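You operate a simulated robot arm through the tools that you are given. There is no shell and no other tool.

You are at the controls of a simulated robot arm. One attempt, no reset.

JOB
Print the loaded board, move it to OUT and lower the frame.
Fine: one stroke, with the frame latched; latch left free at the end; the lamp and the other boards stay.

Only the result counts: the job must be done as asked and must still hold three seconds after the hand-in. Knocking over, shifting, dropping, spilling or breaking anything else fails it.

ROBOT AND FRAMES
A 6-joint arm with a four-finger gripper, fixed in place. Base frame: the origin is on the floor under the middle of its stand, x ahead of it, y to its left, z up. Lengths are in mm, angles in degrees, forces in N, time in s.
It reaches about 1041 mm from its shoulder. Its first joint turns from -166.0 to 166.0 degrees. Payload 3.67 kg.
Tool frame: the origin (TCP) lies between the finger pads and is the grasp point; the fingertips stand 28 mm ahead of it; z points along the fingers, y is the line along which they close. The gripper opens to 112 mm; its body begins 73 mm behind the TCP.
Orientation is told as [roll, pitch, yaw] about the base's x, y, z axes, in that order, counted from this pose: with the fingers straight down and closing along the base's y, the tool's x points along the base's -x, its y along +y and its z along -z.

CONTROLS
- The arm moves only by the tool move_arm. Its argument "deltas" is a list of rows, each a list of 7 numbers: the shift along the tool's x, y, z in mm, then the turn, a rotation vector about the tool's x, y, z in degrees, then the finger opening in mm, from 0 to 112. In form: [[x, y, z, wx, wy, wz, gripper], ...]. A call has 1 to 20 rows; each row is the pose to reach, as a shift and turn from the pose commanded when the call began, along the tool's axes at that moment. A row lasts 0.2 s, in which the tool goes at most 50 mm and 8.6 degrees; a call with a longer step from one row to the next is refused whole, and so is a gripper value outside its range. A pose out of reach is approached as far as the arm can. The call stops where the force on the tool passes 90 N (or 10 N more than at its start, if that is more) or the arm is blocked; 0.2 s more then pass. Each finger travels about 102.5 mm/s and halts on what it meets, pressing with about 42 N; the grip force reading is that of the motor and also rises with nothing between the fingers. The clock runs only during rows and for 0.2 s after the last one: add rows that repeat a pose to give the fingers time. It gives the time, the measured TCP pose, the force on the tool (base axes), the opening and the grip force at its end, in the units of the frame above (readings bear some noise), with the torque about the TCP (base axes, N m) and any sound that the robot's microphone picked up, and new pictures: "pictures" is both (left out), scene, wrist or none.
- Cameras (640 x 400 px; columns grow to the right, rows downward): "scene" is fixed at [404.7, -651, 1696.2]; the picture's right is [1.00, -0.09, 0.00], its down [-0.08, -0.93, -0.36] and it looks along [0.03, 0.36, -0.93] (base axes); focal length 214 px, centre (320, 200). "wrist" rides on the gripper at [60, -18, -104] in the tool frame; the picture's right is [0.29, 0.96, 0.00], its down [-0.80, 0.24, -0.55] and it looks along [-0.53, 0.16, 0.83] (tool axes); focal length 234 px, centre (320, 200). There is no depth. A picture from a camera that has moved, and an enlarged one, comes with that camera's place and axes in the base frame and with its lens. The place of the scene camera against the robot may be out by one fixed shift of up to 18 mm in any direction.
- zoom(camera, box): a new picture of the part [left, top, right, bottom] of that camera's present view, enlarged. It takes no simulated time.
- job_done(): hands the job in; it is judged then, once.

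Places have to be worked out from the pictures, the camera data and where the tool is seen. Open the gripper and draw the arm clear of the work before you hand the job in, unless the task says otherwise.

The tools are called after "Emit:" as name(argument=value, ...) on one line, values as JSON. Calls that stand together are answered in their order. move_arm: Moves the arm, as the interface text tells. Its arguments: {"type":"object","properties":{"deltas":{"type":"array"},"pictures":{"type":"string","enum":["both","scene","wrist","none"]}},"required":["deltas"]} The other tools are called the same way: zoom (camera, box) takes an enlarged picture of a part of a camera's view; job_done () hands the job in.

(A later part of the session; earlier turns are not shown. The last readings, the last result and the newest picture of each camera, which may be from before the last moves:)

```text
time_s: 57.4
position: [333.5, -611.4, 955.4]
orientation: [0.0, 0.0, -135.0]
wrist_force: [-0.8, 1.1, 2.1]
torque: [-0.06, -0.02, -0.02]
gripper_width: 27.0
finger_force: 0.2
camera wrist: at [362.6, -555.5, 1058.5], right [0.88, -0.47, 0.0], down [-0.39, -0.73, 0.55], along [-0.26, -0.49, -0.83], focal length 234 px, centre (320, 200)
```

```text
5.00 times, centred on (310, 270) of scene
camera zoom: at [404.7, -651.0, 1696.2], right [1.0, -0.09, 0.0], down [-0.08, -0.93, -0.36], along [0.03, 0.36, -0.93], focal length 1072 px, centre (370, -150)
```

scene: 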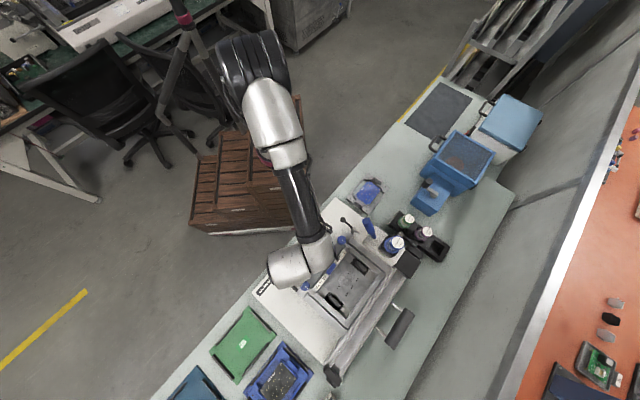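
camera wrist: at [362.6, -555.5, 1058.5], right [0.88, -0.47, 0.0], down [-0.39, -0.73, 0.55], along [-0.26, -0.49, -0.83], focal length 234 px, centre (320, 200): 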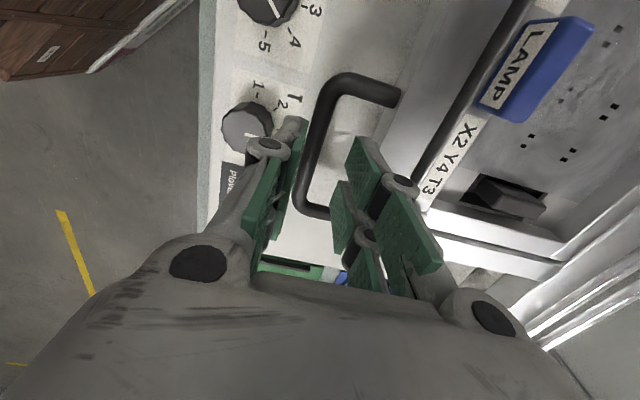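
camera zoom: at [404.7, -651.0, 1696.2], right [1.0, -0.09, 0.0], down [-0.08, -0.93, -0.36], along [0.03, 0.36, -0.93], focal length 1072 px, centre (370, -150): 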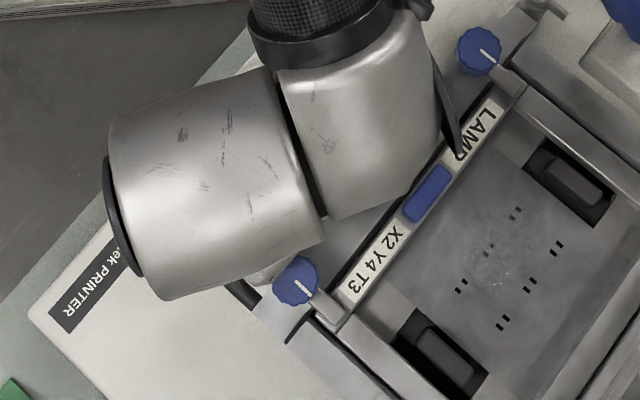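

The bar is about 5 mm nearer the robot than my tool centre. I correct, lower so the jaws straddle it, and close on the bar.

Emit:
move_arm(deltas=[[0, -5, 15, 0, 0, 0, 28], [0, -5, 30, 0, 0, 0, 28], [0, -5, 44, 0, 0, 0, 28]], pictures="wrist")

Emit:
zoom(camera="wrist", box=[220, 80, 420, 240])

```text
time_s: 58.2
position: [329.0, -608.9, 912.3]
orientation: [0.0, 0.0, -135.0]
wrist_force: [0.3, 0.0, -0.7]
torque: [-0.04, -0.02, -0.03]
gripper_width: 28.1
finger_force: 0.1
camera wrist: at [359.3, -553.2, 1015.3], right [0.88, -0.47, 0.0], down [-0.39, -0.73, 0.55], along [-0.26, -0.49, -0.83], focal length 234 px, centre (320, 200)
```

wrist: 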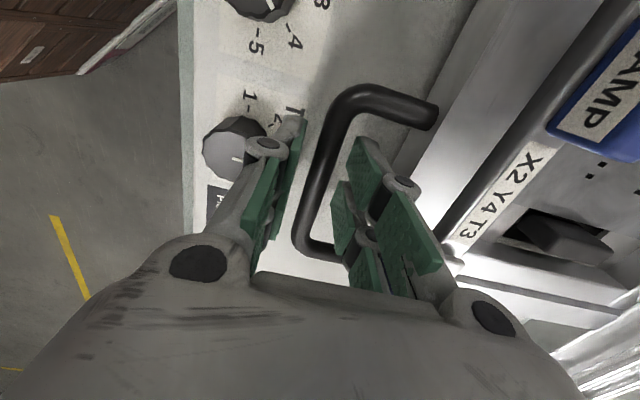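

```text
2.50 times, centred on (320, 160) of wrist
camera zoom: at [359.3, -553.2, 1015.3], right [0.88, -0.47, 0.0], down [-0.39, -0.73, 0.55], along [-0.26, -0.49, -0.83], focal length 585 px, centre (320, 300)
```

zoom: 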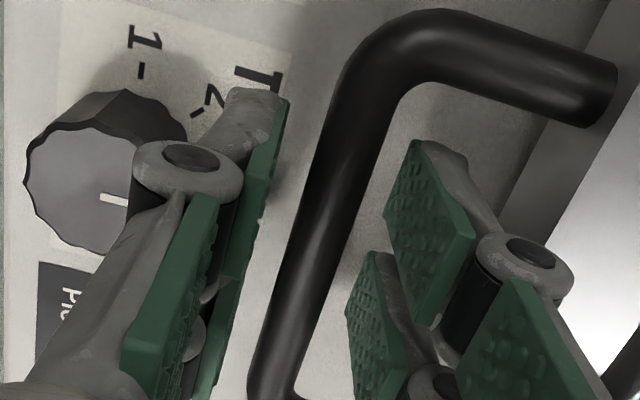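

Emit:
move_arm(deltas=[[0, 0, 0, 0, 0, 0, 16], [0, 0, 0, 0, 0, 0, 6], [0, 0, 0, 0, 0, 0, 6]], pictures="wrist")

Emit:
zoom(camera="wrist", box=[220, 80, 420, 240])

```text
time_s: 59.0
position: [328.8, -608.8, 911.0]
orientation: [-0.1, -0.1, -135.0]
wrist_force: [-8.1, 6.5, -3.4]
torque: [-0.11, 0.15, 2.04]
gripper_width: 11.0
finger_force: 44.7
camera wrist: at [358.7, -552.7, 1015.1], right [0.88, -0.47, 0.0], down [-0.39, -0.73, 0.55], along [-0.26, -0.49, -0.83], focal length 234 px, centre (320, 200)
```

wrist: 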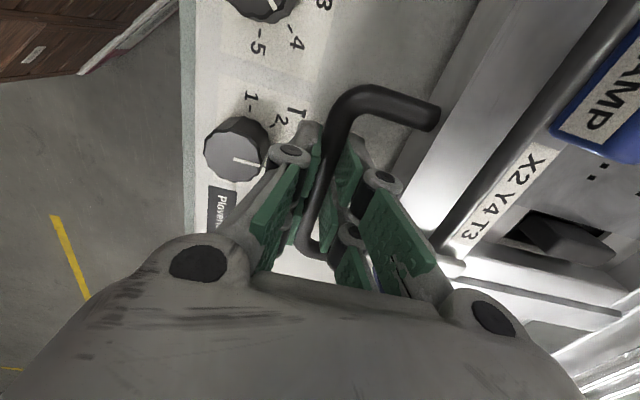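

```text
2.50 times, centred on (320, 160) of wrist
camera zoom: at [358.7, -552.7, 1015.1], right [0.88, -0.47, 0.0], down [-0.39, -0.73, 0.55], along [-0.26, -0.49, -0.83], focal length 585 px, centre (320, 300)
```

zoom: 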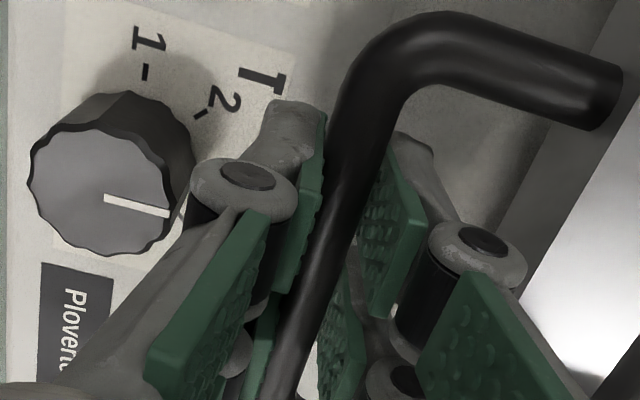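

The handle bar is gripped (11 mm). I start lifting gently along the frame's arc and watch the force.

Emit:
move_arm(deltas=[[0, 0.1, -5, 0, 0, 0, 6], [0, 0.2, -10, 0, 0, 0, 6], [0, 0.5, -15, 0, 0, 0, 6], [0, 0.8, -20, 0, 0, 0, 6]], pictures="both")

Emit:
zoom(camera="wrist", box=[220, 80, 420, 240])

Emit:
zoom(camera="scene", box=[280, 220, 420, 330])

```text
time_s: 60.0
position: [329.6, -609.0, 932.5]
orientation: [0.0, 0.0, -135.0]
wrist_force: [-7.1, 7.5, -3.1]
torque: [0.55, -0.4, 1.98]
gripper_width: 11.6
finger_force: 45.2
camera wrist: at [359.0, -552.9, 1035.0], right [0.88, -0.47, 0.0], down [-0.39, -0.73, 0.55], along [-0.26, -0.49, -0.83], focal length 234 px, centre (320, 200)
```

scene: 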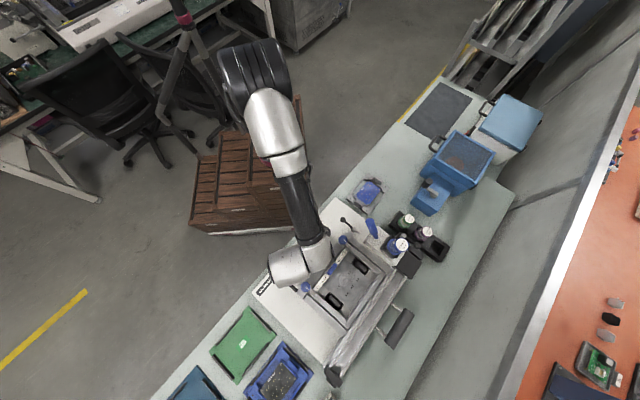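
wrist: 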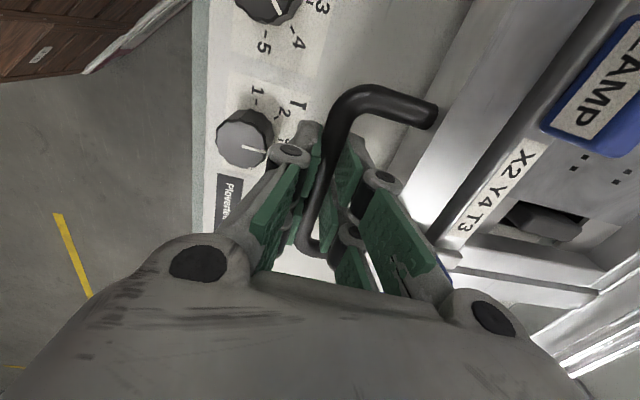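

```text
2.50 times, centred on (320, 160) of wrist
camera zoom: at [359.0, -552.9, 1035.0], right [0.88, -0.47, 0.0], down [-0.39, -0.73, 0.55], along [-0.26, -0.49, -0.83], focal length 585 px, centre (320, 300)
```

zoom: 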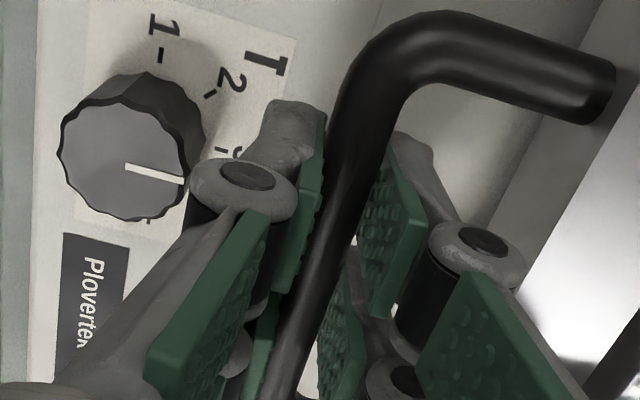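

```text
3.64 times, centred on (350, 275) of scene
camera zoom: at [404.7, -651.0, 1696.2], right [1.0, -0.09, 0.0], down [-0.08, -0.93, -0.36], along [0.03, 0.36, -0.93], focal length 780 px, centre (211, -73)
```

zoom: 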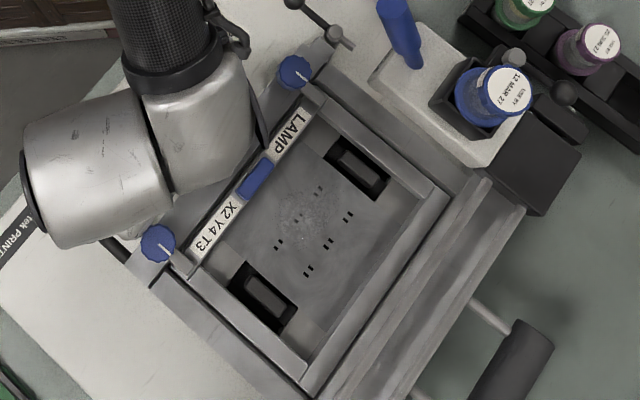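

The frame lifts almost weightlessly. I keep raising along the arc, trimming the tool yaw slightly to relieve the twist.

Emit:
move_arm(deltas=[[0, 0.5, -10, 0, 0, -0.5, 6], [0, 1.7, -20, 0, 0, -1, 6], [0, 3.4, -30, 0, 0, -1, 6], [0, 5.4, -40, 0, 0, -1, 6]], pictures="scene")

Emit:
zoom(camera="scene", box=[280, 220, 420, 330])

Emit:
zoom(camera="wrist", box=[220, 60, 460, 260])

```text
time_s: 61.0
position: [333.4, -611.9, 971.6]
orientation: [0.0, 0.0, -134.1]
wrist_force: [5.8, 6.6, -3.8]
torque: [0.06, 0.02, -0.64]
gripper_width: 11.0
finger_force: 45.3
```

scene: 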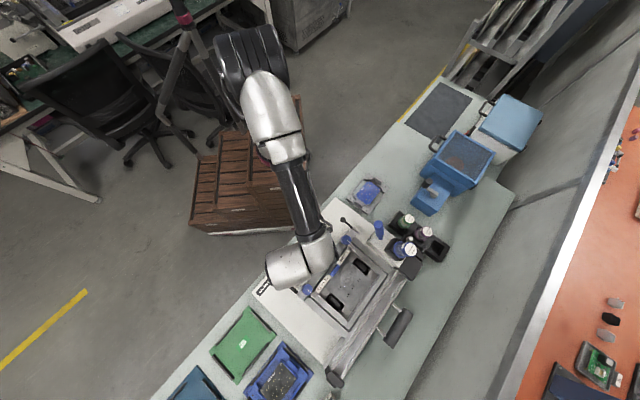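

```text
3.64 times, centred on (350, 275) of scene
camera zoom: at [404.7, -651.0, 1696.2], right [1.0, -0.09, 0.0], down [-0.08, -0.93, -0.36], along [0.03, 0.36, -0.93], focal length 780 px, centre (211, -73)
```

zoom: 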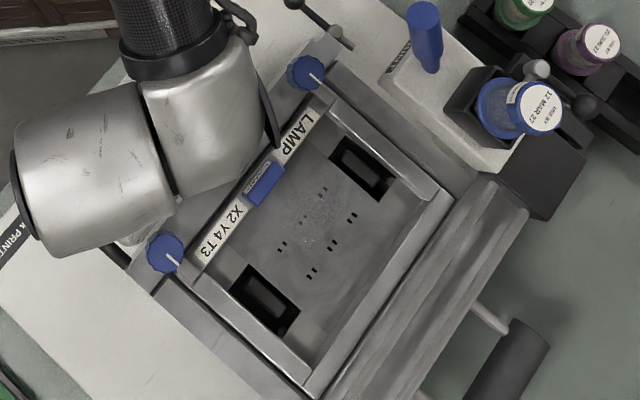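

```text
2.00 times, centred on (340, 160) of wrist
camera zoom: at [361.7, -556.1, 1074.7], right [0.89, -0.46, 0.0], down [-0.38, -0.74, 0.55], along [-0.25, -0.49, -0.83], focal length 468 px, centre (280, 280)
```

zoom: 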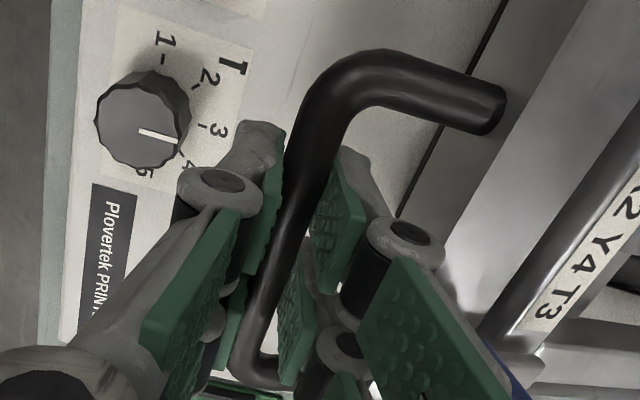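

The whole upper assembly (rails, head and jar included) pivots with the frame, so the hinge is further back than I thought (R≈320). I continue lifting on that arc in small steps.

Emit:
move_arm(deltas=[[0, 2.3, -9.4, 0, 0, 0, 6], [0, 4.8, -19.4, 0, 0, 0, 6], [0, 7.5, -29.4, 0, 0, 0, 6], [0, 10.6, -39.4, 0, 0, 0, 6]], pictures="both")

Emit:
zoom(camera="scene", box=[260, 200, 440, 360])

```text
time_s: 62.0
position: [339.5, -619.9, 1009.9]
orientation: [0.1, 0.0, -134.1]
wrist_force: [-4.7, 4.7, -1.8]
torque: [-0.18, 0.36, -0.78]
gripper_width: 11.0
finger_force: 45.1
camera wrist: at [369.3, -563.6, 1113.1], right [0.89, -0.46, 0.0], down [-0.38, -0.74, 0.55], along [-0.25, -0.49, -0.83], focal length 234 px, centre (320, 200)
```

scene: 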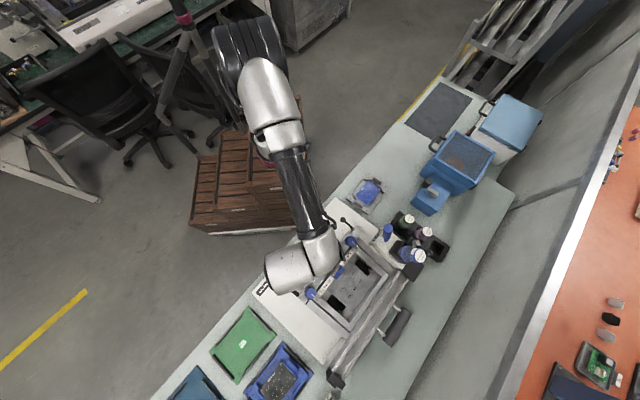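
wrist: 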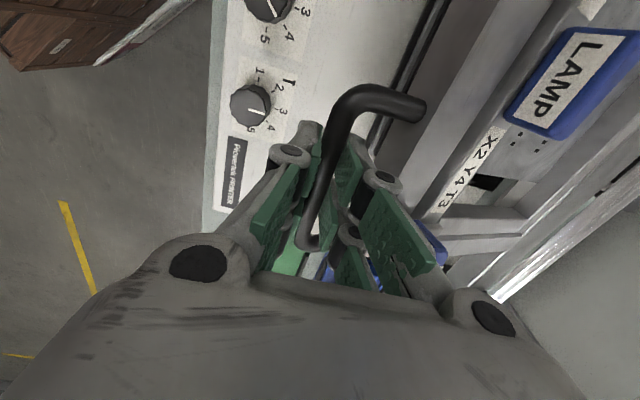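

```text
2.50 times, centred on (350, 280) of scene
camera zoom: at [404.7, -651.0, 1696.2], right [1.0, -0.09, 0.0], down [-0.08, -0.93, -0.36], along [0.03, 0.36, -0.93], focal length 536 px, centre (245, 0)
```

zoom: 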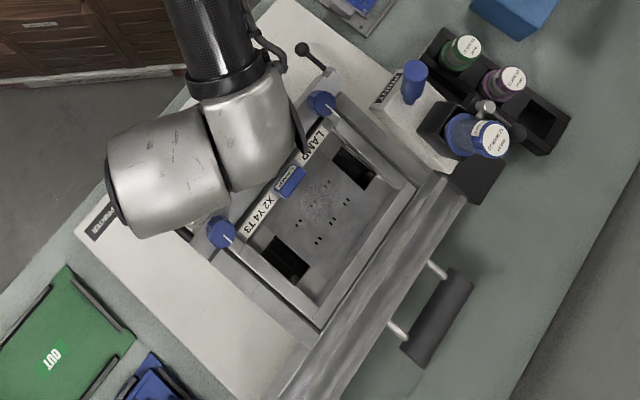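

Emit:
move_arm(deltas=[[0, 3, -10.5, 0, 0, 0, 6], [0, 6.3, -21, 0, 0, 0, 6], [0, 10, -31, 0, 0, 0, 6], [0, 14.5, -41, 0, 0, 0, 6], [0, 19, -51, 0, 0, 0, 6], [0, 24.2, -61, 0, 0, 0, 6]], pictures="both")

Emit:
zoom(camera="scene", box=[260, 200, 440, 360])

```text
time_s: 63.4
position: [361.3, -640.3, 1070.1]
orientation: [0.0, 0.0, -134.0]
wrist_force: [31.4, -37.6, -35.4]
torque: [-0.3, -0.1, -0.98]
gripper_width: 11.2
finger_force: 45.2
camera wrist: at [389.6, -584.0, 1172.7], right [0.89, -0.46, 0.0], down [-0.38, -0.74, 0.55], along [-0.25, -0.49, -0.83], focal length 234 px, centre (320, 200)
```

scene: 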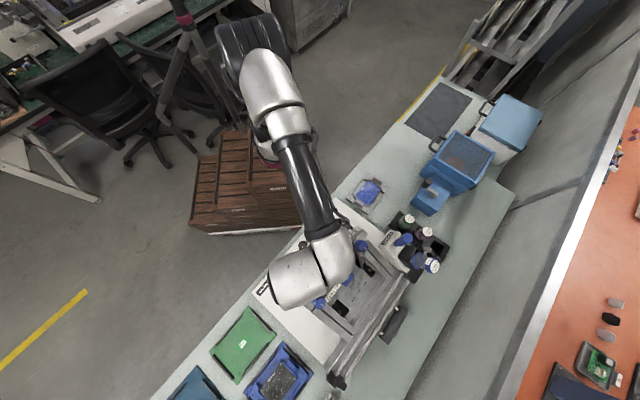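
wrist: 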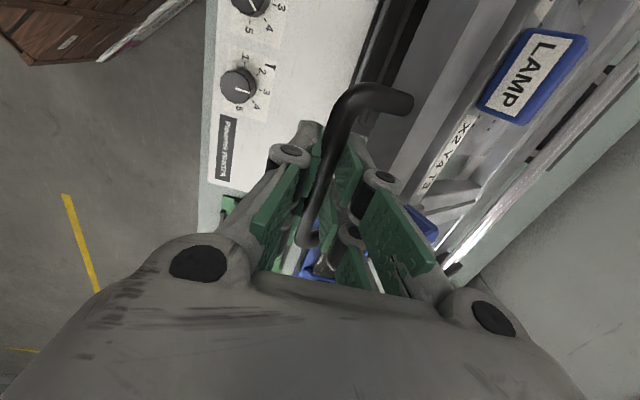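

```text
2.50 times, centred on (350, 280) of scene
camera zoom: at [404.7, -651.0, 1696.2], right [1.0, -0.09, 0.0], down [-0.08, -0.93, -0.36], along [0.03, 0.36, -0.93], focal length 536 px, centre (245, 0)
```

zoom: 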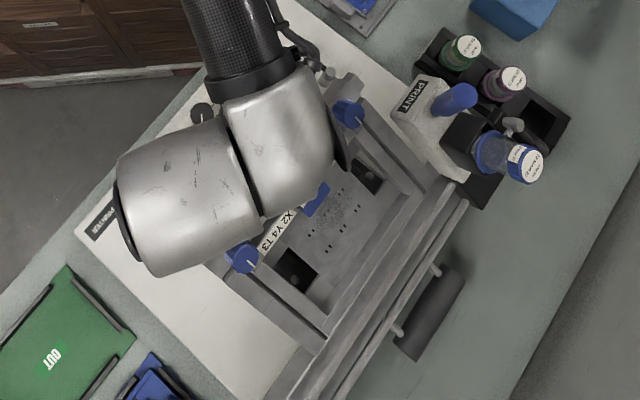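

The 49 N pull tells me I was drifting outside the true arc; the measured points fit a hinge at b≈937, z≈919 with R≈274. I correct onto that circle and keep raising.

Emit:
move_arm(deltas=[[0, 9.5, -4.5, 0, 0, 0, 6], [0, 12.7, -9.2, 0, 0, 0, 6], [0, 18.5, -16.8, 0, 0, 0, 6], [0, 24.5, -24.2, 0, 0, 0, 6]], pictures="none")

```text
time_s: 64.4
position: [374.6, -653.9, 1096.3]
orientation: [-0.1, 0.0, -134.0]
wrist_force: [0.6, -12.0, -10.2]
torque: [-0.31, 0.38, -1.23]
gripper_width: 11.1
finger_force: 44.8
```

On the arc with small forces. I continue to about 56°.

Emit:
move_arm(deltas=[[0, 6.3, -7.3, 0, 0, 0, 6], [0, 12.8, -14.2, 0, 0, 0, 6], [0, 19.5, -21, 0, 0, 0, 6], [0, 26.6, -27.5, 0, 0, 0, 6], [0, 33.8, -33.8, 0, 0, 0, 6], [0, 41.2, -39.8, 0, 0, 0, 6], [0, 48.8, -45.6, 0, 0, 0, 6], [0, 56.7, -51.1, 0, 0, 0, 6]], pictures="both")

Emit:
zoom(camera="scene", box=[260, 200, 460, 380])

Emit:
zoom(camera="wrist", box=[220, 60, 460, 260])

```text
time_s: 66.2
position: [415.3, -694.1, 1147.3]
orientation: [0.1, 0.0, -134.0]
wrist_force: [-18.5, -10.7, 7.6]
torque: [-0.28, 0.43, -1.51]
gripper_width: 11.2
finger_force: 45.6
camera wrist: at [444.4, -637.8, 1250.8], right [0.89, -0.46, 0.0], down [-0.38, -0.74, 0.55], along [-0.25, -0.49, -0.83], focal length 234 px, centre (320, 200)
```

scene: 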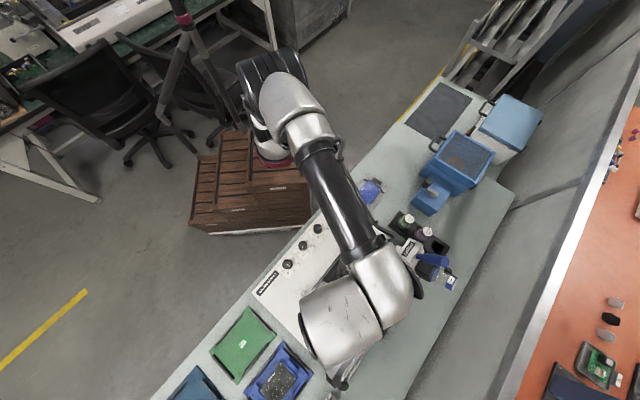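
wrist: 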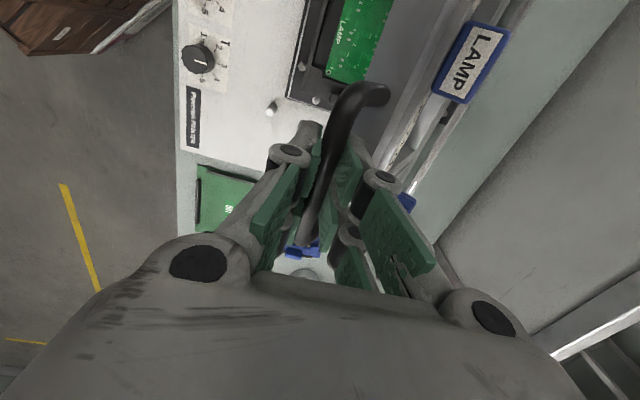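

```text
2.22 times, centred on (360, 290) of scene
camera zoom: at [404.7, -651.0, 1696.2], right [1.0, -0.09, 0.0], down [-0.08, -0.93, -0.36], along [0.03, 0.36, -0.93], focal length 477 px, centre (231, 0)
```

zoom: 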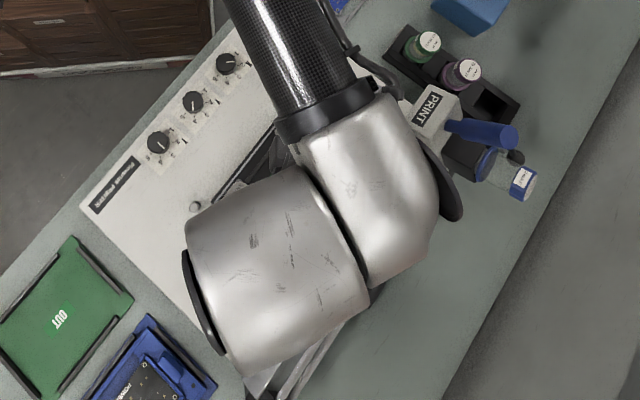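

```text
2.00 times, centred on (340, 160) of wrist
camera zoom: at [444.4, -637.8, 1250.8], right [0.89, -0.46, 0.0], down [-0.38, -0.74, 0.55], along [-0.25, -0.49, -0.83], focal length 468 px, centre (280, 280)
```

zoom: 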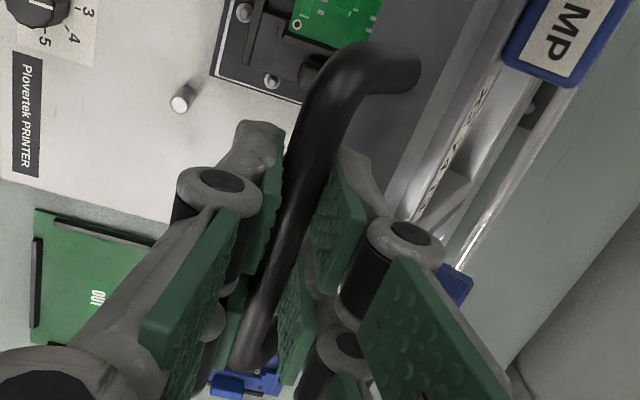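

The frame is at about 56° and the loaded board, a green one marked LAMP in a black carrier, is visible below. I shift 2 mm sideways to relax the lateral force and raise further.

Emit:
move_arm(deltas=[[-1, 8, -5.2, 0, 0, 0, 6], [-2, 16.2, -10.1, 0, 0, 0, 6], [-2, 24.5, -14.8, 0, 0, 0, 6], [-2, 33.1, -19.1, 0, 0, 0, 6], [-2, 41.8, -23.1, 0, 0, 0, 6], [-2, 50.6, -26.8, 0, 0, 0, 6]], pictures="both")

Emit:
zoom(camera="scene", box=[260, 200, 460, 380])

Emit:
zoom(camera="wrist", box=[180, 0, 460, 200])

```text
time_s: 67.6
position: [451.3, -729.5, 1174.3]
orientation: [0.0, 0.0, -134.0]
wrist_force: [-1.8, 1.9, 7.1]
torque: [0.05, 0.05, -1.87]
gripper_width: 11.5
finger_force: 45.0
camera wrist: at [480.6, -674.0, 1277.2], right [0.89, -0.46, 0.0], down [-0.38, -0.74, 0.55], along [-0.25, -0.49, -0.83], focal length 234 px, centre (320, 200)
```

scene: 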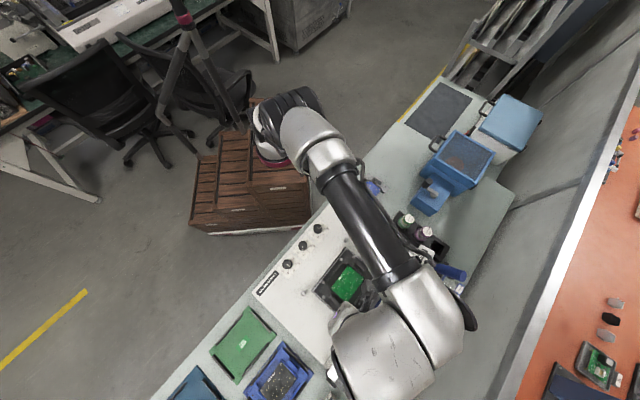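
wrist: 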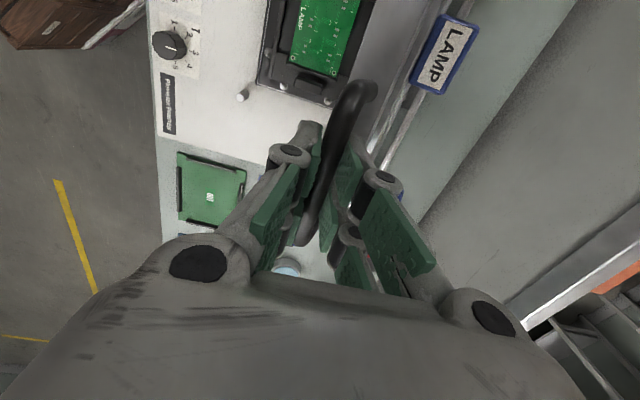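

```text
2.22 times, centred on (360, 290) of scene
camera zoom: at [404.7, -651.0, 1696.2], right [1.0, -0.09, 0.0], down [-0.08, -0.93, -0.36], along [0.03, 0.36, -0.93], focal length 477 px, centre (231, 0)
```

zoom: 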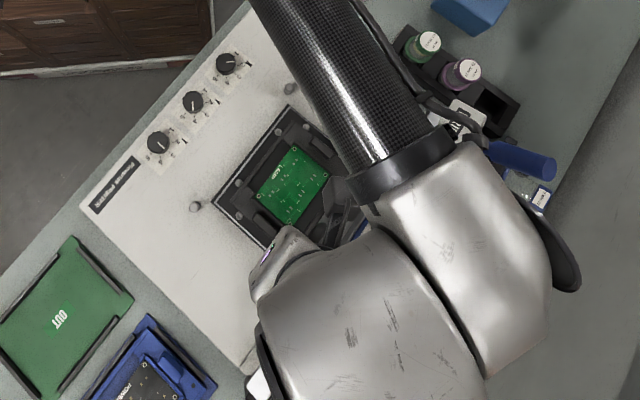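

```text
2.00 times, centred on (320, 100) of wrist
camera zoom: at [480.6, -674.0, 1277.2], right [0.89, -0.46, 0.0], down [-0.38, -0.74, 0.55], along [-0.25, -0.49, -0.83], focal length 468 px, centre (320, 400)
```

zoom: 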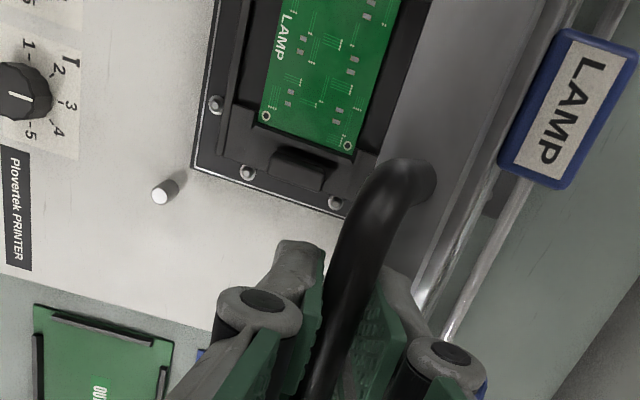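

68° now, still light. I raise a bit more to look for a stop or rest position of the frame.

Emit:
move_arm(deltas=[[0, 9, -3.5, 0, 0, 0, 6], [0, 17.9, -6.6, 0, 0, 0, 6], [0, 27, -9.4, 0, 0, 0, 6]], pictures="none")

```text
time_s: 68.4
position: [468.7, -748.9, 1184.4]
orientation: [-0.2, 0.1, -134.2]
wrist_force: [-30.4, 32.4, -19.4]
torque: [0.48, -0.24, -1.14]
gripper_width: 29.3
finger_force: 21.6
```

The jaws were forced open by a stop: the frame is at its open limit, about 70°. I back off slightly and open the jaws a little to see whether the frame stays up by itself.

Emit:
move_arm(deltas=[[0, -9, 3, 0, 0, 0, 29], [0, -18, 6, 0, 0, 0, 29], [0, -18, 6, 0, 0, 0, 29]], pictures="wrist")

Emit:
zoom(camera="wrist", box=[220, 60, 460, 260])

```text
time_s: 69.2
position: [459.1, -737.3, 1177.7]
orientation: [0.1, -0.1, -133.9]
wrist_force: [0.3, 0.0, 0.1]
torque: [0.01, 0.01, 0.04]
gripper_width: 29.2
finger_force: 0.1
camera wrist: at [487.6, -680.2, 1281.1], right [0.89, -0.46, 0.0], down [-0.38, -0.74, 0.55], along [-0.25, -0.49, -0.83], focal length 234 px, centre (320, 200)
```

wrist: 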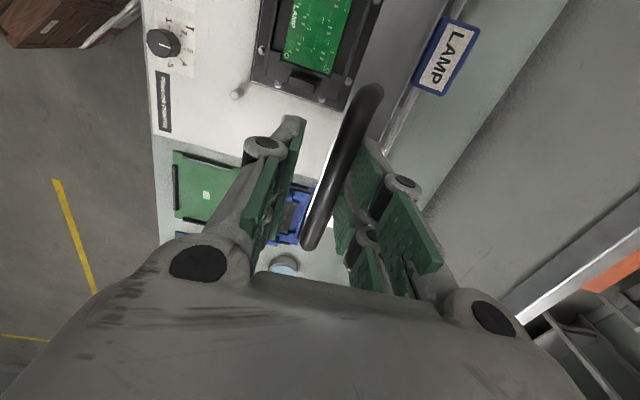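

```text
2.00 times, centred on (340, 160) of wrist
camera zoom: at [487.6, -680.2, 1281.1], right [0.89, -0.46, 0.0], down [-0.38, -0.74, 0.55], along [-0.25, -0.49, -0.83], focal length 468 px, centre (280, 280)
```

zoom: 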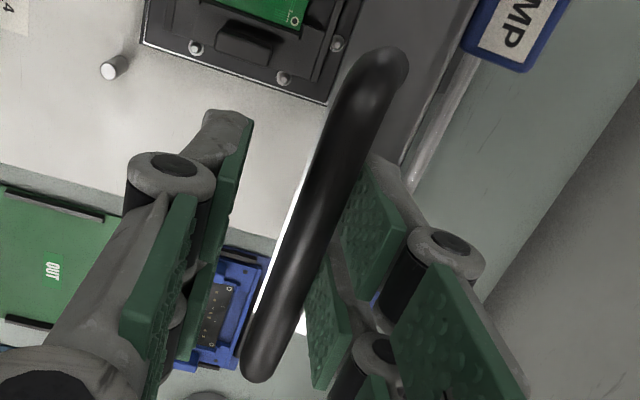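

The bar hangs free between the jaws with zero force: the frame stays open on its own. I widen the jaws and rise off the bar while easing back toward the robot.

Emit:
move_arm(deltas=[[0, 0, 0, 0, 0, 0, 50], [0, -3, -12, 0, 0, 0, 50], [0, -8, -24, 0, 0, 0, 50], [0, -12, -34, 0, 0, 0, 50]], pictures="both")

Emit:
zoom(camera="wrist", box=[220, 60, 460, 260])

```text
time_s: 70.2
position: [448.9, -728.1, 1211.2]
orientation: [0.0, 0.0, -134.1]
wrist_force: [0.3, -0.4, -0.6]
torque: [0.01, 0.02, 0.0]
gripper_width: 49.9
finger_force: 0.1
camera wrist: at [478.1, -671.3, 1314.5], right [0.89, -0.46, 0.0], down [-0.38, -0.74, 0.55], along [-0.25, -0.49, -0.83], focal length 234 px, centre (320, 200)
```

scene: 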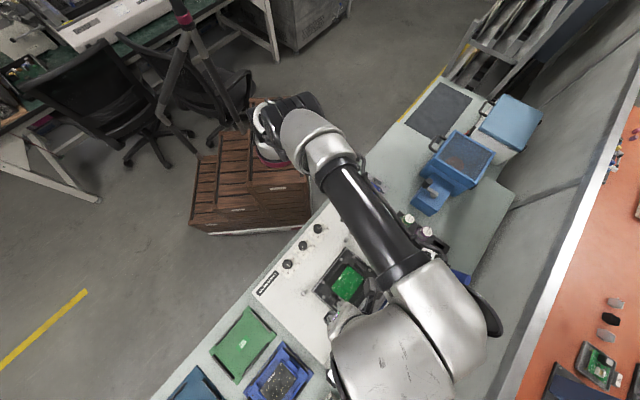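
wrist: 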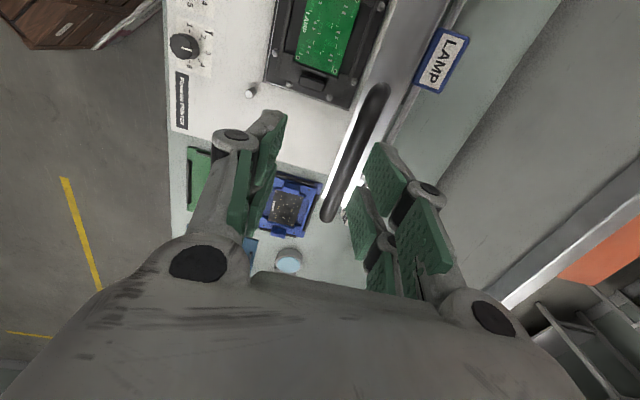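

```text
2.00 times, centred on (340, 160) of wrist
camera zoom: at [478.1, -671.3, 1314.5], right [0.89, -0.46, 0.0], down [-0.38, -0.74, 0.55], along [-0.25, -0.49, -0.83], focal length 468 px, centre (280, 280)
```

zoom: 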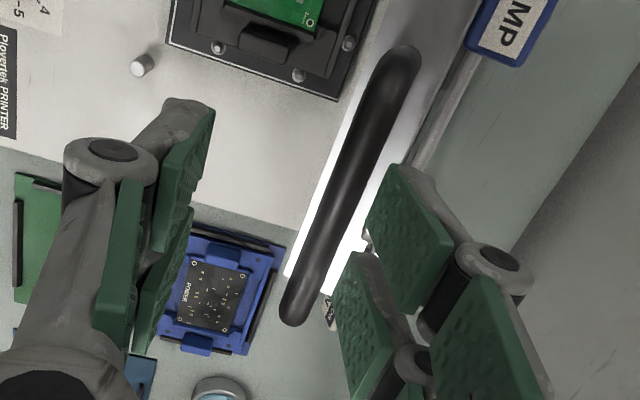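

The bar is cleared. I pull back toward the robot, then turn the tool so the camera faces the open printer and the loaded board.

Emit:
move_arm(deltas=[[0, -40, 0, 0, 0, 0, 60], [0, -80, 0, 0, 0, 0, 80], [0, -120, 0, 0, 0, 0, 100]], pictures="none")

Emit:
move_arm(deltas=[[0, 0, 5, 0, 0, -8, 100], [0, 0, 10, 0, 0, -16, 100], [0, 0, 15, 0, 0, -24, 100], [0, 0, 20, 0, 0, -32, 100], [0, 0, 25, 0, 0, -40, 100], [0, 0, 30, 0, 0, -48, 100], [0, 0, 35, 0, 0, -56, 100], [0, 0, 40, 0, 0, -64, 100], [0, 0, 45, 0, 0, -72, 100], [0, 0, 50, 0, 0, -80, 100], [0, 0, 55, 0, 0, -88.5, 100]], pictures="both")

Emit:
zoom(camera="wrist", box=[200, 60, 480, 240])

Emit:
zoom(camera="scene", box=[280, 220, 460, 380])

```text
time_s: 71.0
position: [364.6, -643.7, 1212.3]
orientation: [-0.1, 0.0, -134.0]
wrist_force: [0.6, -1.1, 0.1]
torque: [0.04, 0.06, -0.03]
gripper_width: 99.7
finger_force: 0.0
```

```text
time_s: 73.4
position: [363.7, -644.7, 1157.7]
orientation: [0.0, -0.1, -45.4]
wrist_force: [0.1, 0.1, -0.1]
torque: [0.0, 0.01, -0.01]
gripper_width: 100.1
finger_force: 0.1
camera wrist: at [308.4, -614.0, 1260.5], right [0.48, 0.88, 0.0], down [0.73, -0.4, 0.55], along [0.49, -0.27, -0.83], focal length 234 px, centre (320, 200)
```

scene: 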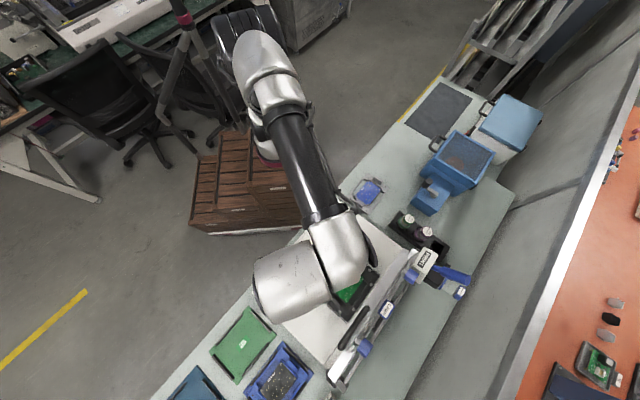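
wrist: 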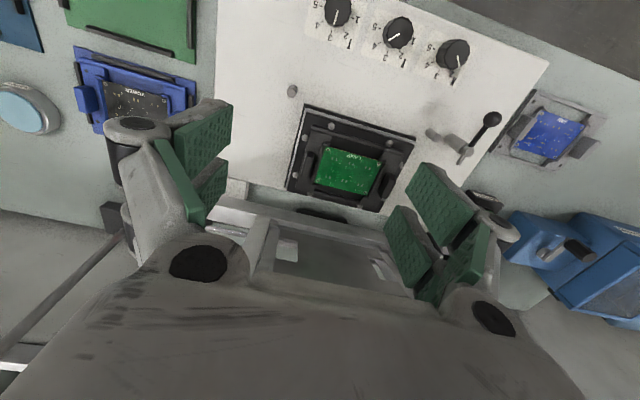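

```text
2.22 times, centred on (340, 150) of wrist
camera zoom: at [308.4, -614.0, 1260.5], right [0.48, 0.88, 0.0], down [0.73, -0.4, 0.55], along [0.49, -0.27, -0.83], focal length 520 px, centre (276, 311)
```

zoom: 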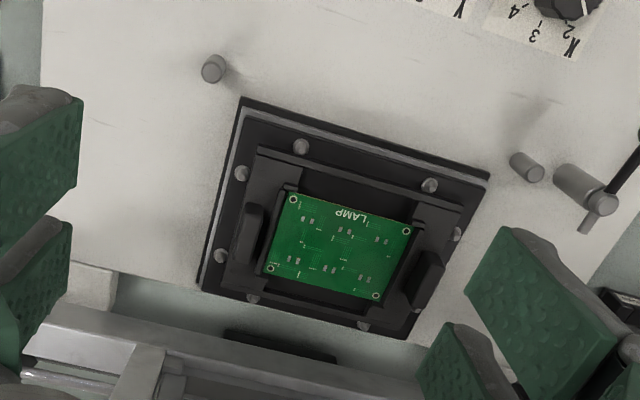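

```text
2.50 times, centred on (370, 300) of scene
camera zoom: at [404.7, -651.0, 1696.2], right [1.0, -0.09, 0.0], down [-0.08, -0.93, -0.36], along [0.03, 0.36, -0.93], focal length 536 px, centre (195, -50)
```

zoom: 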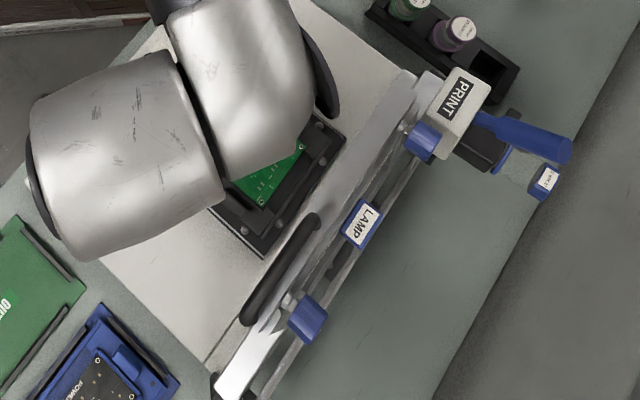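

Emit:
zoom(camera="wrist", box=[280, 95, 430, 215])

Emit:
zoom(camera="wrist", box=[305, 135, 395, 205])

```text
3.33 times, centred on (355, 155) of wrist
camera zoom: at [308.4, -614.0, 1260.5], right [0.48, 0.88, 0.0], down [0.73, -0.4, 0.55], along [0.49, -0.27, -0.83], focal length 781 px, centre (203, 350)
```

zoom: 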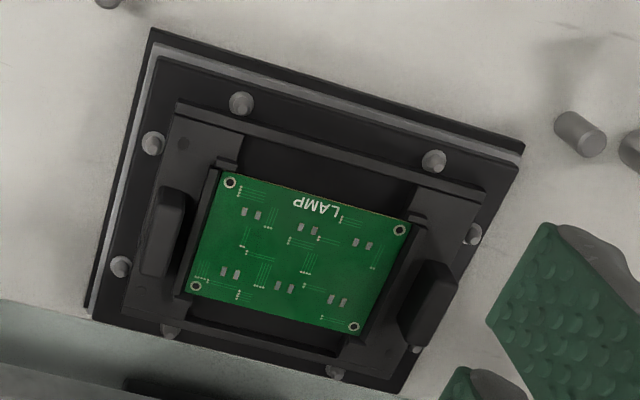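

```text
5.71 times, centred on (350, 170) of wrist
camera zoom: at [308.4, -614.0, 1260.5], right [0.48, 0.88, 0.0], down [0.73, -0.4, 0.55], along [0.49, -0.27, -0.83], focal length 1338 px, centre (149, 371)
```

zoom: 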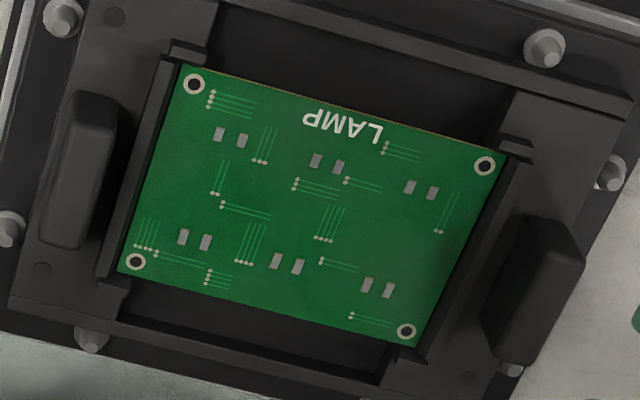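

The print looks good: six pairs of grey paste deposits on the LAMP board. I plan to take the carrier by its left tab (≈ (440,-707), top z≈912), with the tool leaning 20° toward the robot to stay clear of the raised frame; first a hover above it.

Emit:
move_arm(deltas=[[-12.4, 2.1, 32, 0, -4, 0, 80], [-24.8, 4.2, 64, 0, -8, 0, 60], [-37.2, 6.3, 96, 0, -12, 0, 50], [-49.6, 8.4, 128, 0, -16, 0, 50], [-61.9, 10.4, 150, 0, -20, 0, 50]], pictures="both")

Emit:
zoom(camera="wrist", box=[200, 60, 440, 260])

Emit:
zoom(camera="scene", box=[280, 220, 460, 380])

```text
time_s: 74.6
position: [413.7, -680.0, 1005.0]
orientation: [-0.2, -20.2, -45.5]
wrist_force: [0.1, 1.1, 0.0]
torque: [-0.02, -0.01, -0.02]
gripper_width: 49.9
finger_force: 0.2
camera wrist: at [337.2, -626.9, 1081.2], right [0.49, 0.86, -0.1], down [0.56, -0.23, 0.79], along [0.66, -0.45, -0.6], focal length 234 px, centre (320, 200)
```

scene: 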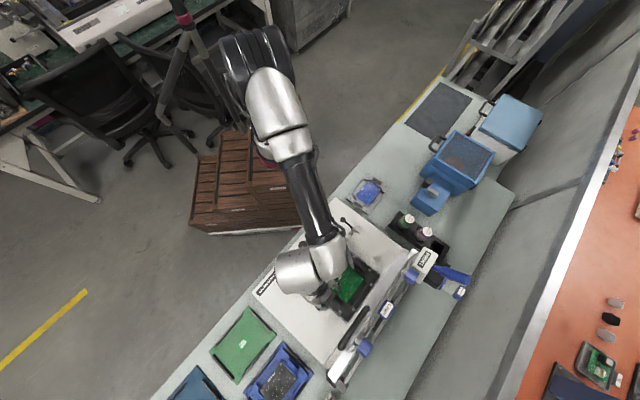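
wrist: 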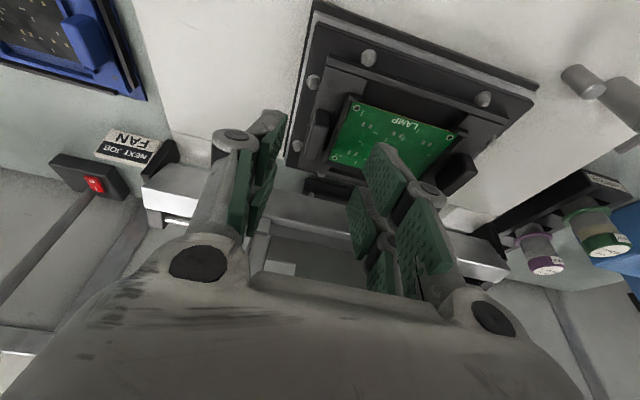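

```text
2.00 times, centred on (320, 160) of wrist
camera zoom: at [337.2, -626.9, 1081.2], right [0.49, 0.86, -0.1], down [0.56, -0.23, 0.79], along [0.66, -0.45, -0.6], focal length 468 px, centre (320, 280)
```

zoom: 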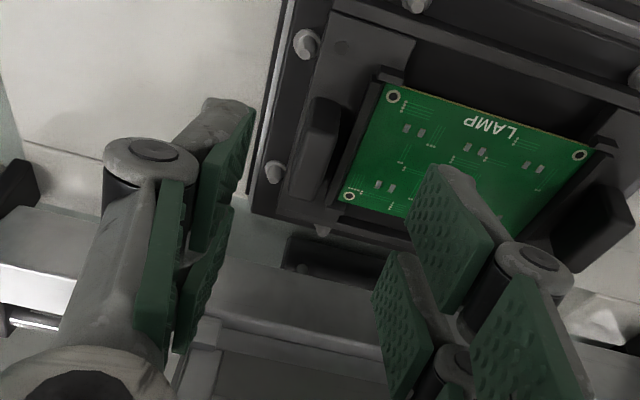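

```text
2.50 times, centred on (370, 300) of scene
camera zoom: at [404.7, -651.0, 1696.2], right [1.0, -0.09, 0.0], down [-0.08, -0.93, -0.36], along [0.03, 0.36, -0.93], focal length 536 px, centre (195, -50)
```

zoom: 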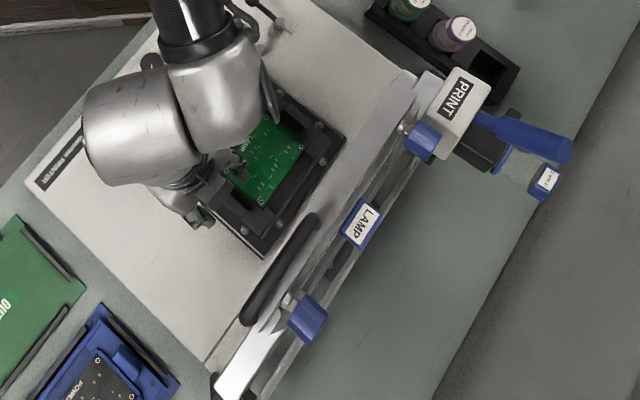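

The PCB surface is at z≈900 and the tab top at z≈914, so only the upper part of the tab is free for the jaws. I reduce the lean to 12° (still clear of the raised frame), narrow the jaws and hover closer over the left tab.

Emit:
move_arm(deltas=[[-8, 0.1, 10, 0, 4.1, 0.2, 36], [-15.5, 0.2, 20, 0, 8.2, 0.4, 30], [-15.5, 0.2, 29, 0, 8.2, 0.4, 30]], pictures="both")

Emit:
zoom(camera="wrist", box=[220, 80, 420, 240])

Emit:
zoom(camera="scene", box=[290, 220, 430, 340])

```text
time_s: 75.4
position: [431.6, -697.7, 985.4]
orientation: [0.1, -11.6, -46.0]
wrist_force: [-0.3, 0.5, 0.4]
torque: [0.02, 0.02, 0.01]
gripper_width: 30.1
finger_force: 0.2
camera wrist: at [362.6, -652.3, 1072.8], right [0.49, 0.87, -0.06], down [0.64, -0.31, 0.71], along [0.59, -0.38, -0.71], focal length 234 px, centre (320, 200)
```

scene: 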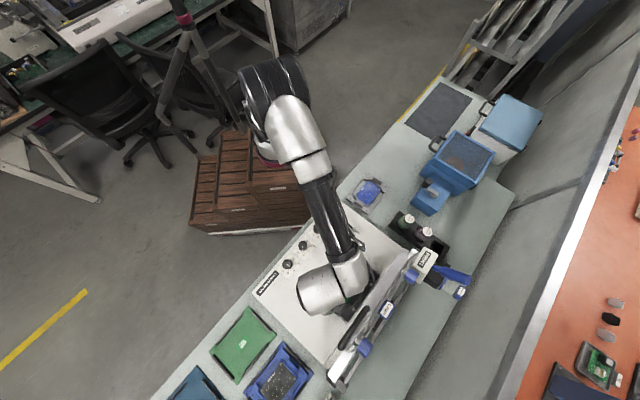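
wrist: 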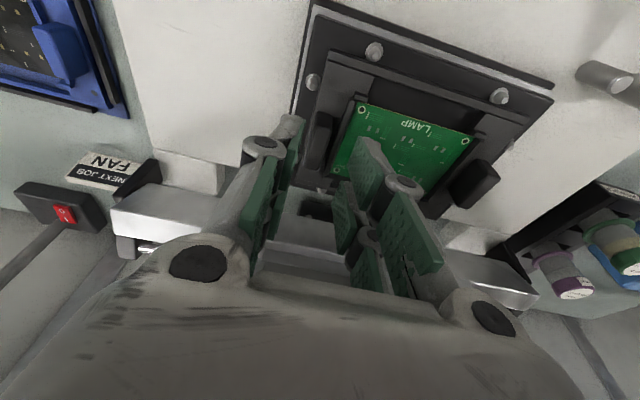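

```text
2.50 times, centred on (320, 160) of wrist
camera zoom: at [362.6, -652.3, 1072.8], right [0.49, 0.87, -0.06], down [0.64, -0.31, 0.71], along [0.59, -0.38, -0.71], focal length 585 px, centre (320, 300)
```

zoom: 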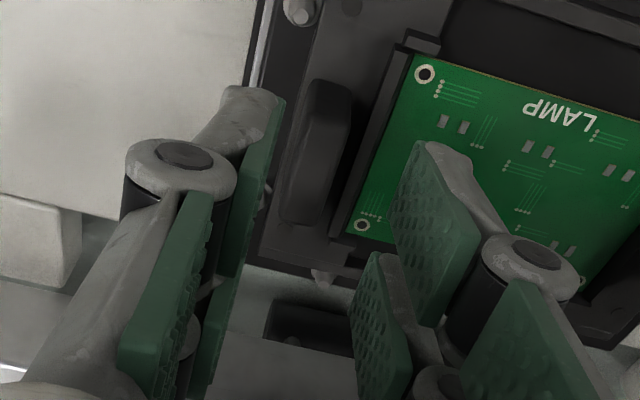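

```text
3.33 times, centred on (360, 280) of scene
camera zoom: at [404.7, -651.0, 1696.2], right [1.0, -0.09, 0.0], down [-0.08, -0.93, -0.36], along [0.03, 0.36, -0.93], focal length 715 px, centre (187, -67)
```

zoom: 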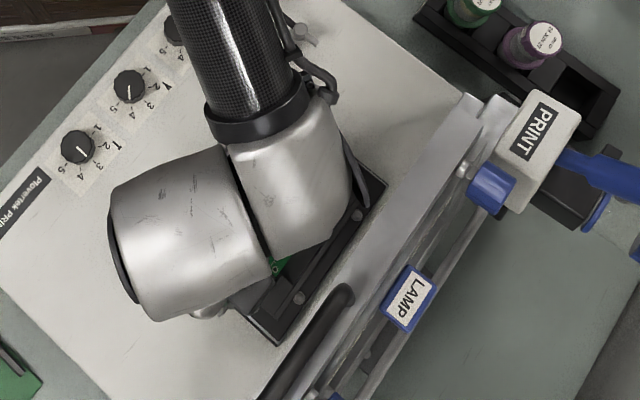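

The tab is centred under the jaws. I straighten the yaw by 1°, narrow the jaws to 20 mm and descend along the finger direction to just above board level.

Emit:
move_arm(deltas=[[0, 0, 15, 0, 0, -1, 22], [0, 0, 30, 0, 0, -1, 20], [0, 0, 40, 0, 0, -1, 20], [0, 0, 48, 0, 0, -1, 20]], pictures="both")

Emit:
zoom(camera="wrist", box=[240, 80, 420, 230])

Emit:
zoom(camera="scene", box=[290, 220, 430, 340])

```text
time_s: 76.4
position: [438.5, -706.0, 937.7]
orientation: [-0.1, -11.7, -45.0]
wrist_force: [0.1, 0.3, -0.5]
torque: [-0.02, -0.03, -0.01]
gripper_width: 20.1
finger_force: 0.0
camera wrist: at [369.1, -661.2, 1025.5], right [0.48, 0.88, -0.06], down [0.64, -0.3, 0.7], along [0.6, -0.37, -0.71], focal length 234 px, centre (320, 200)
```

scene: 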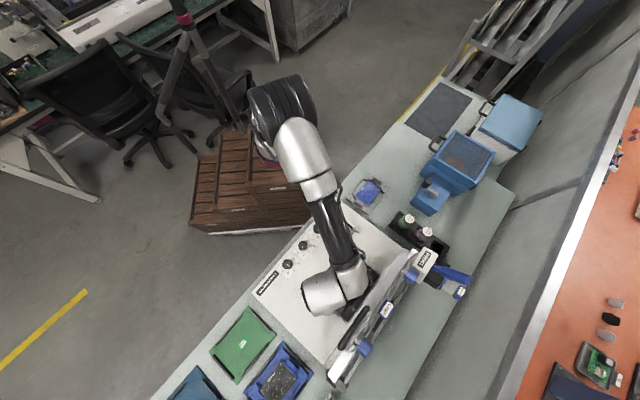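
wrist: 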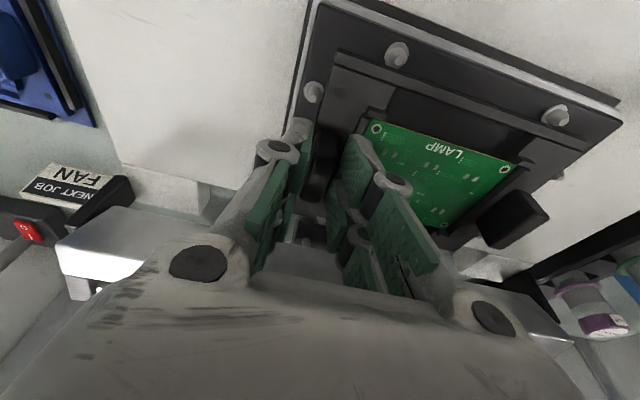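

```text
2.67 times, centred on (330, 155) of wrist
camera zoom: at [369.1, -661.2, 1025.5], right [0.48, 0.88, -0.06], down [0.64, -0.3, 0.7], along [0.6, -0.37, -0.71], focal length 624 px, centre (293, 320)
```

zoom: 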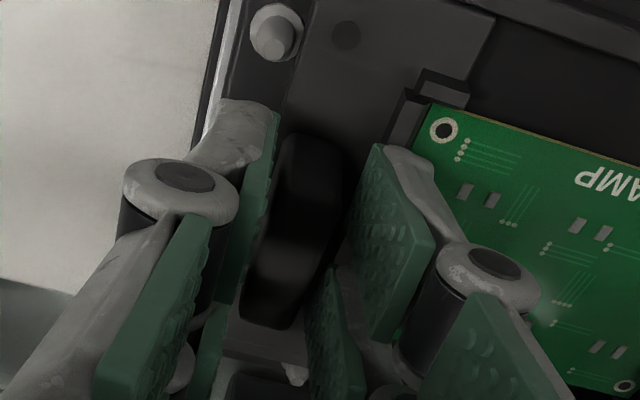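

```text
3.33 times, centred on (360, 280) of scene
camera zoom: at [404.7, -651.0, 1696.2], right [1.0, -0.09, 0.0], down [-0.08, -0.93, -0.36], along [0.03, 0.36, -0.93], focal length 715 px, centre (187, -67)
```

zoom: 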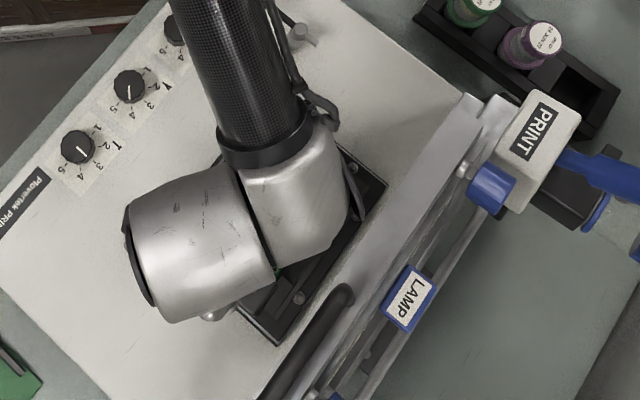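

The tab is between the jaws. I close gently here and read the width.

Emit:
move_arm(deltas=[[0, 0, 0, 0, 0, 0, 14], [0, 0, 0, 0, 0, 0, 6], [0, 0, 0, 0, 0, 0, 6]], pictures="wrist")

Emit:
zoom(camera="wrist", box=[240, 80, 420, 230])

```text
time_s: 77.2
position: [437.7, -706.2, 937.0]
orientation: [-0.1, -11.8, -44.8]
wrist_force: [-0.6, -1.1, 0.8]
torque: [-0.05, -0.01, -0.04]
gripper_width: 13.4
finger_force: 42.1
camera wrist: at [369.0, -661.2, 1025.5], right [0.48, 0.88, -0.06], down [0.64, -0.3, 0.7], along [0.6, -0.37, -0.71], focal length 234 px, centre (320, 200)
```

wrist: 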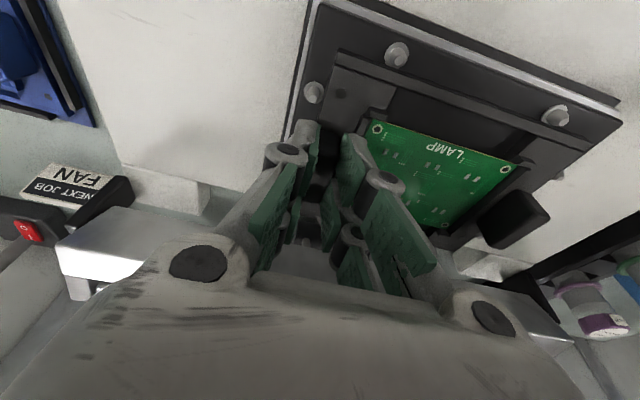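

```text
2.67 times, centred on (330, 155) of wrist
camera zoom: at [369.0, -661.2, 1025.5], right [0.48, 0.88, -0.06], down [0.64, -0.3, 0.7], along [0.6, -0.37, -0.71], focal length 624 px, centre (293, 320)
```

zoom: 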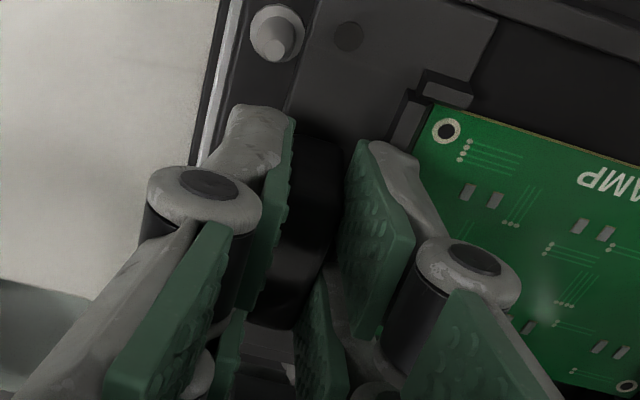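

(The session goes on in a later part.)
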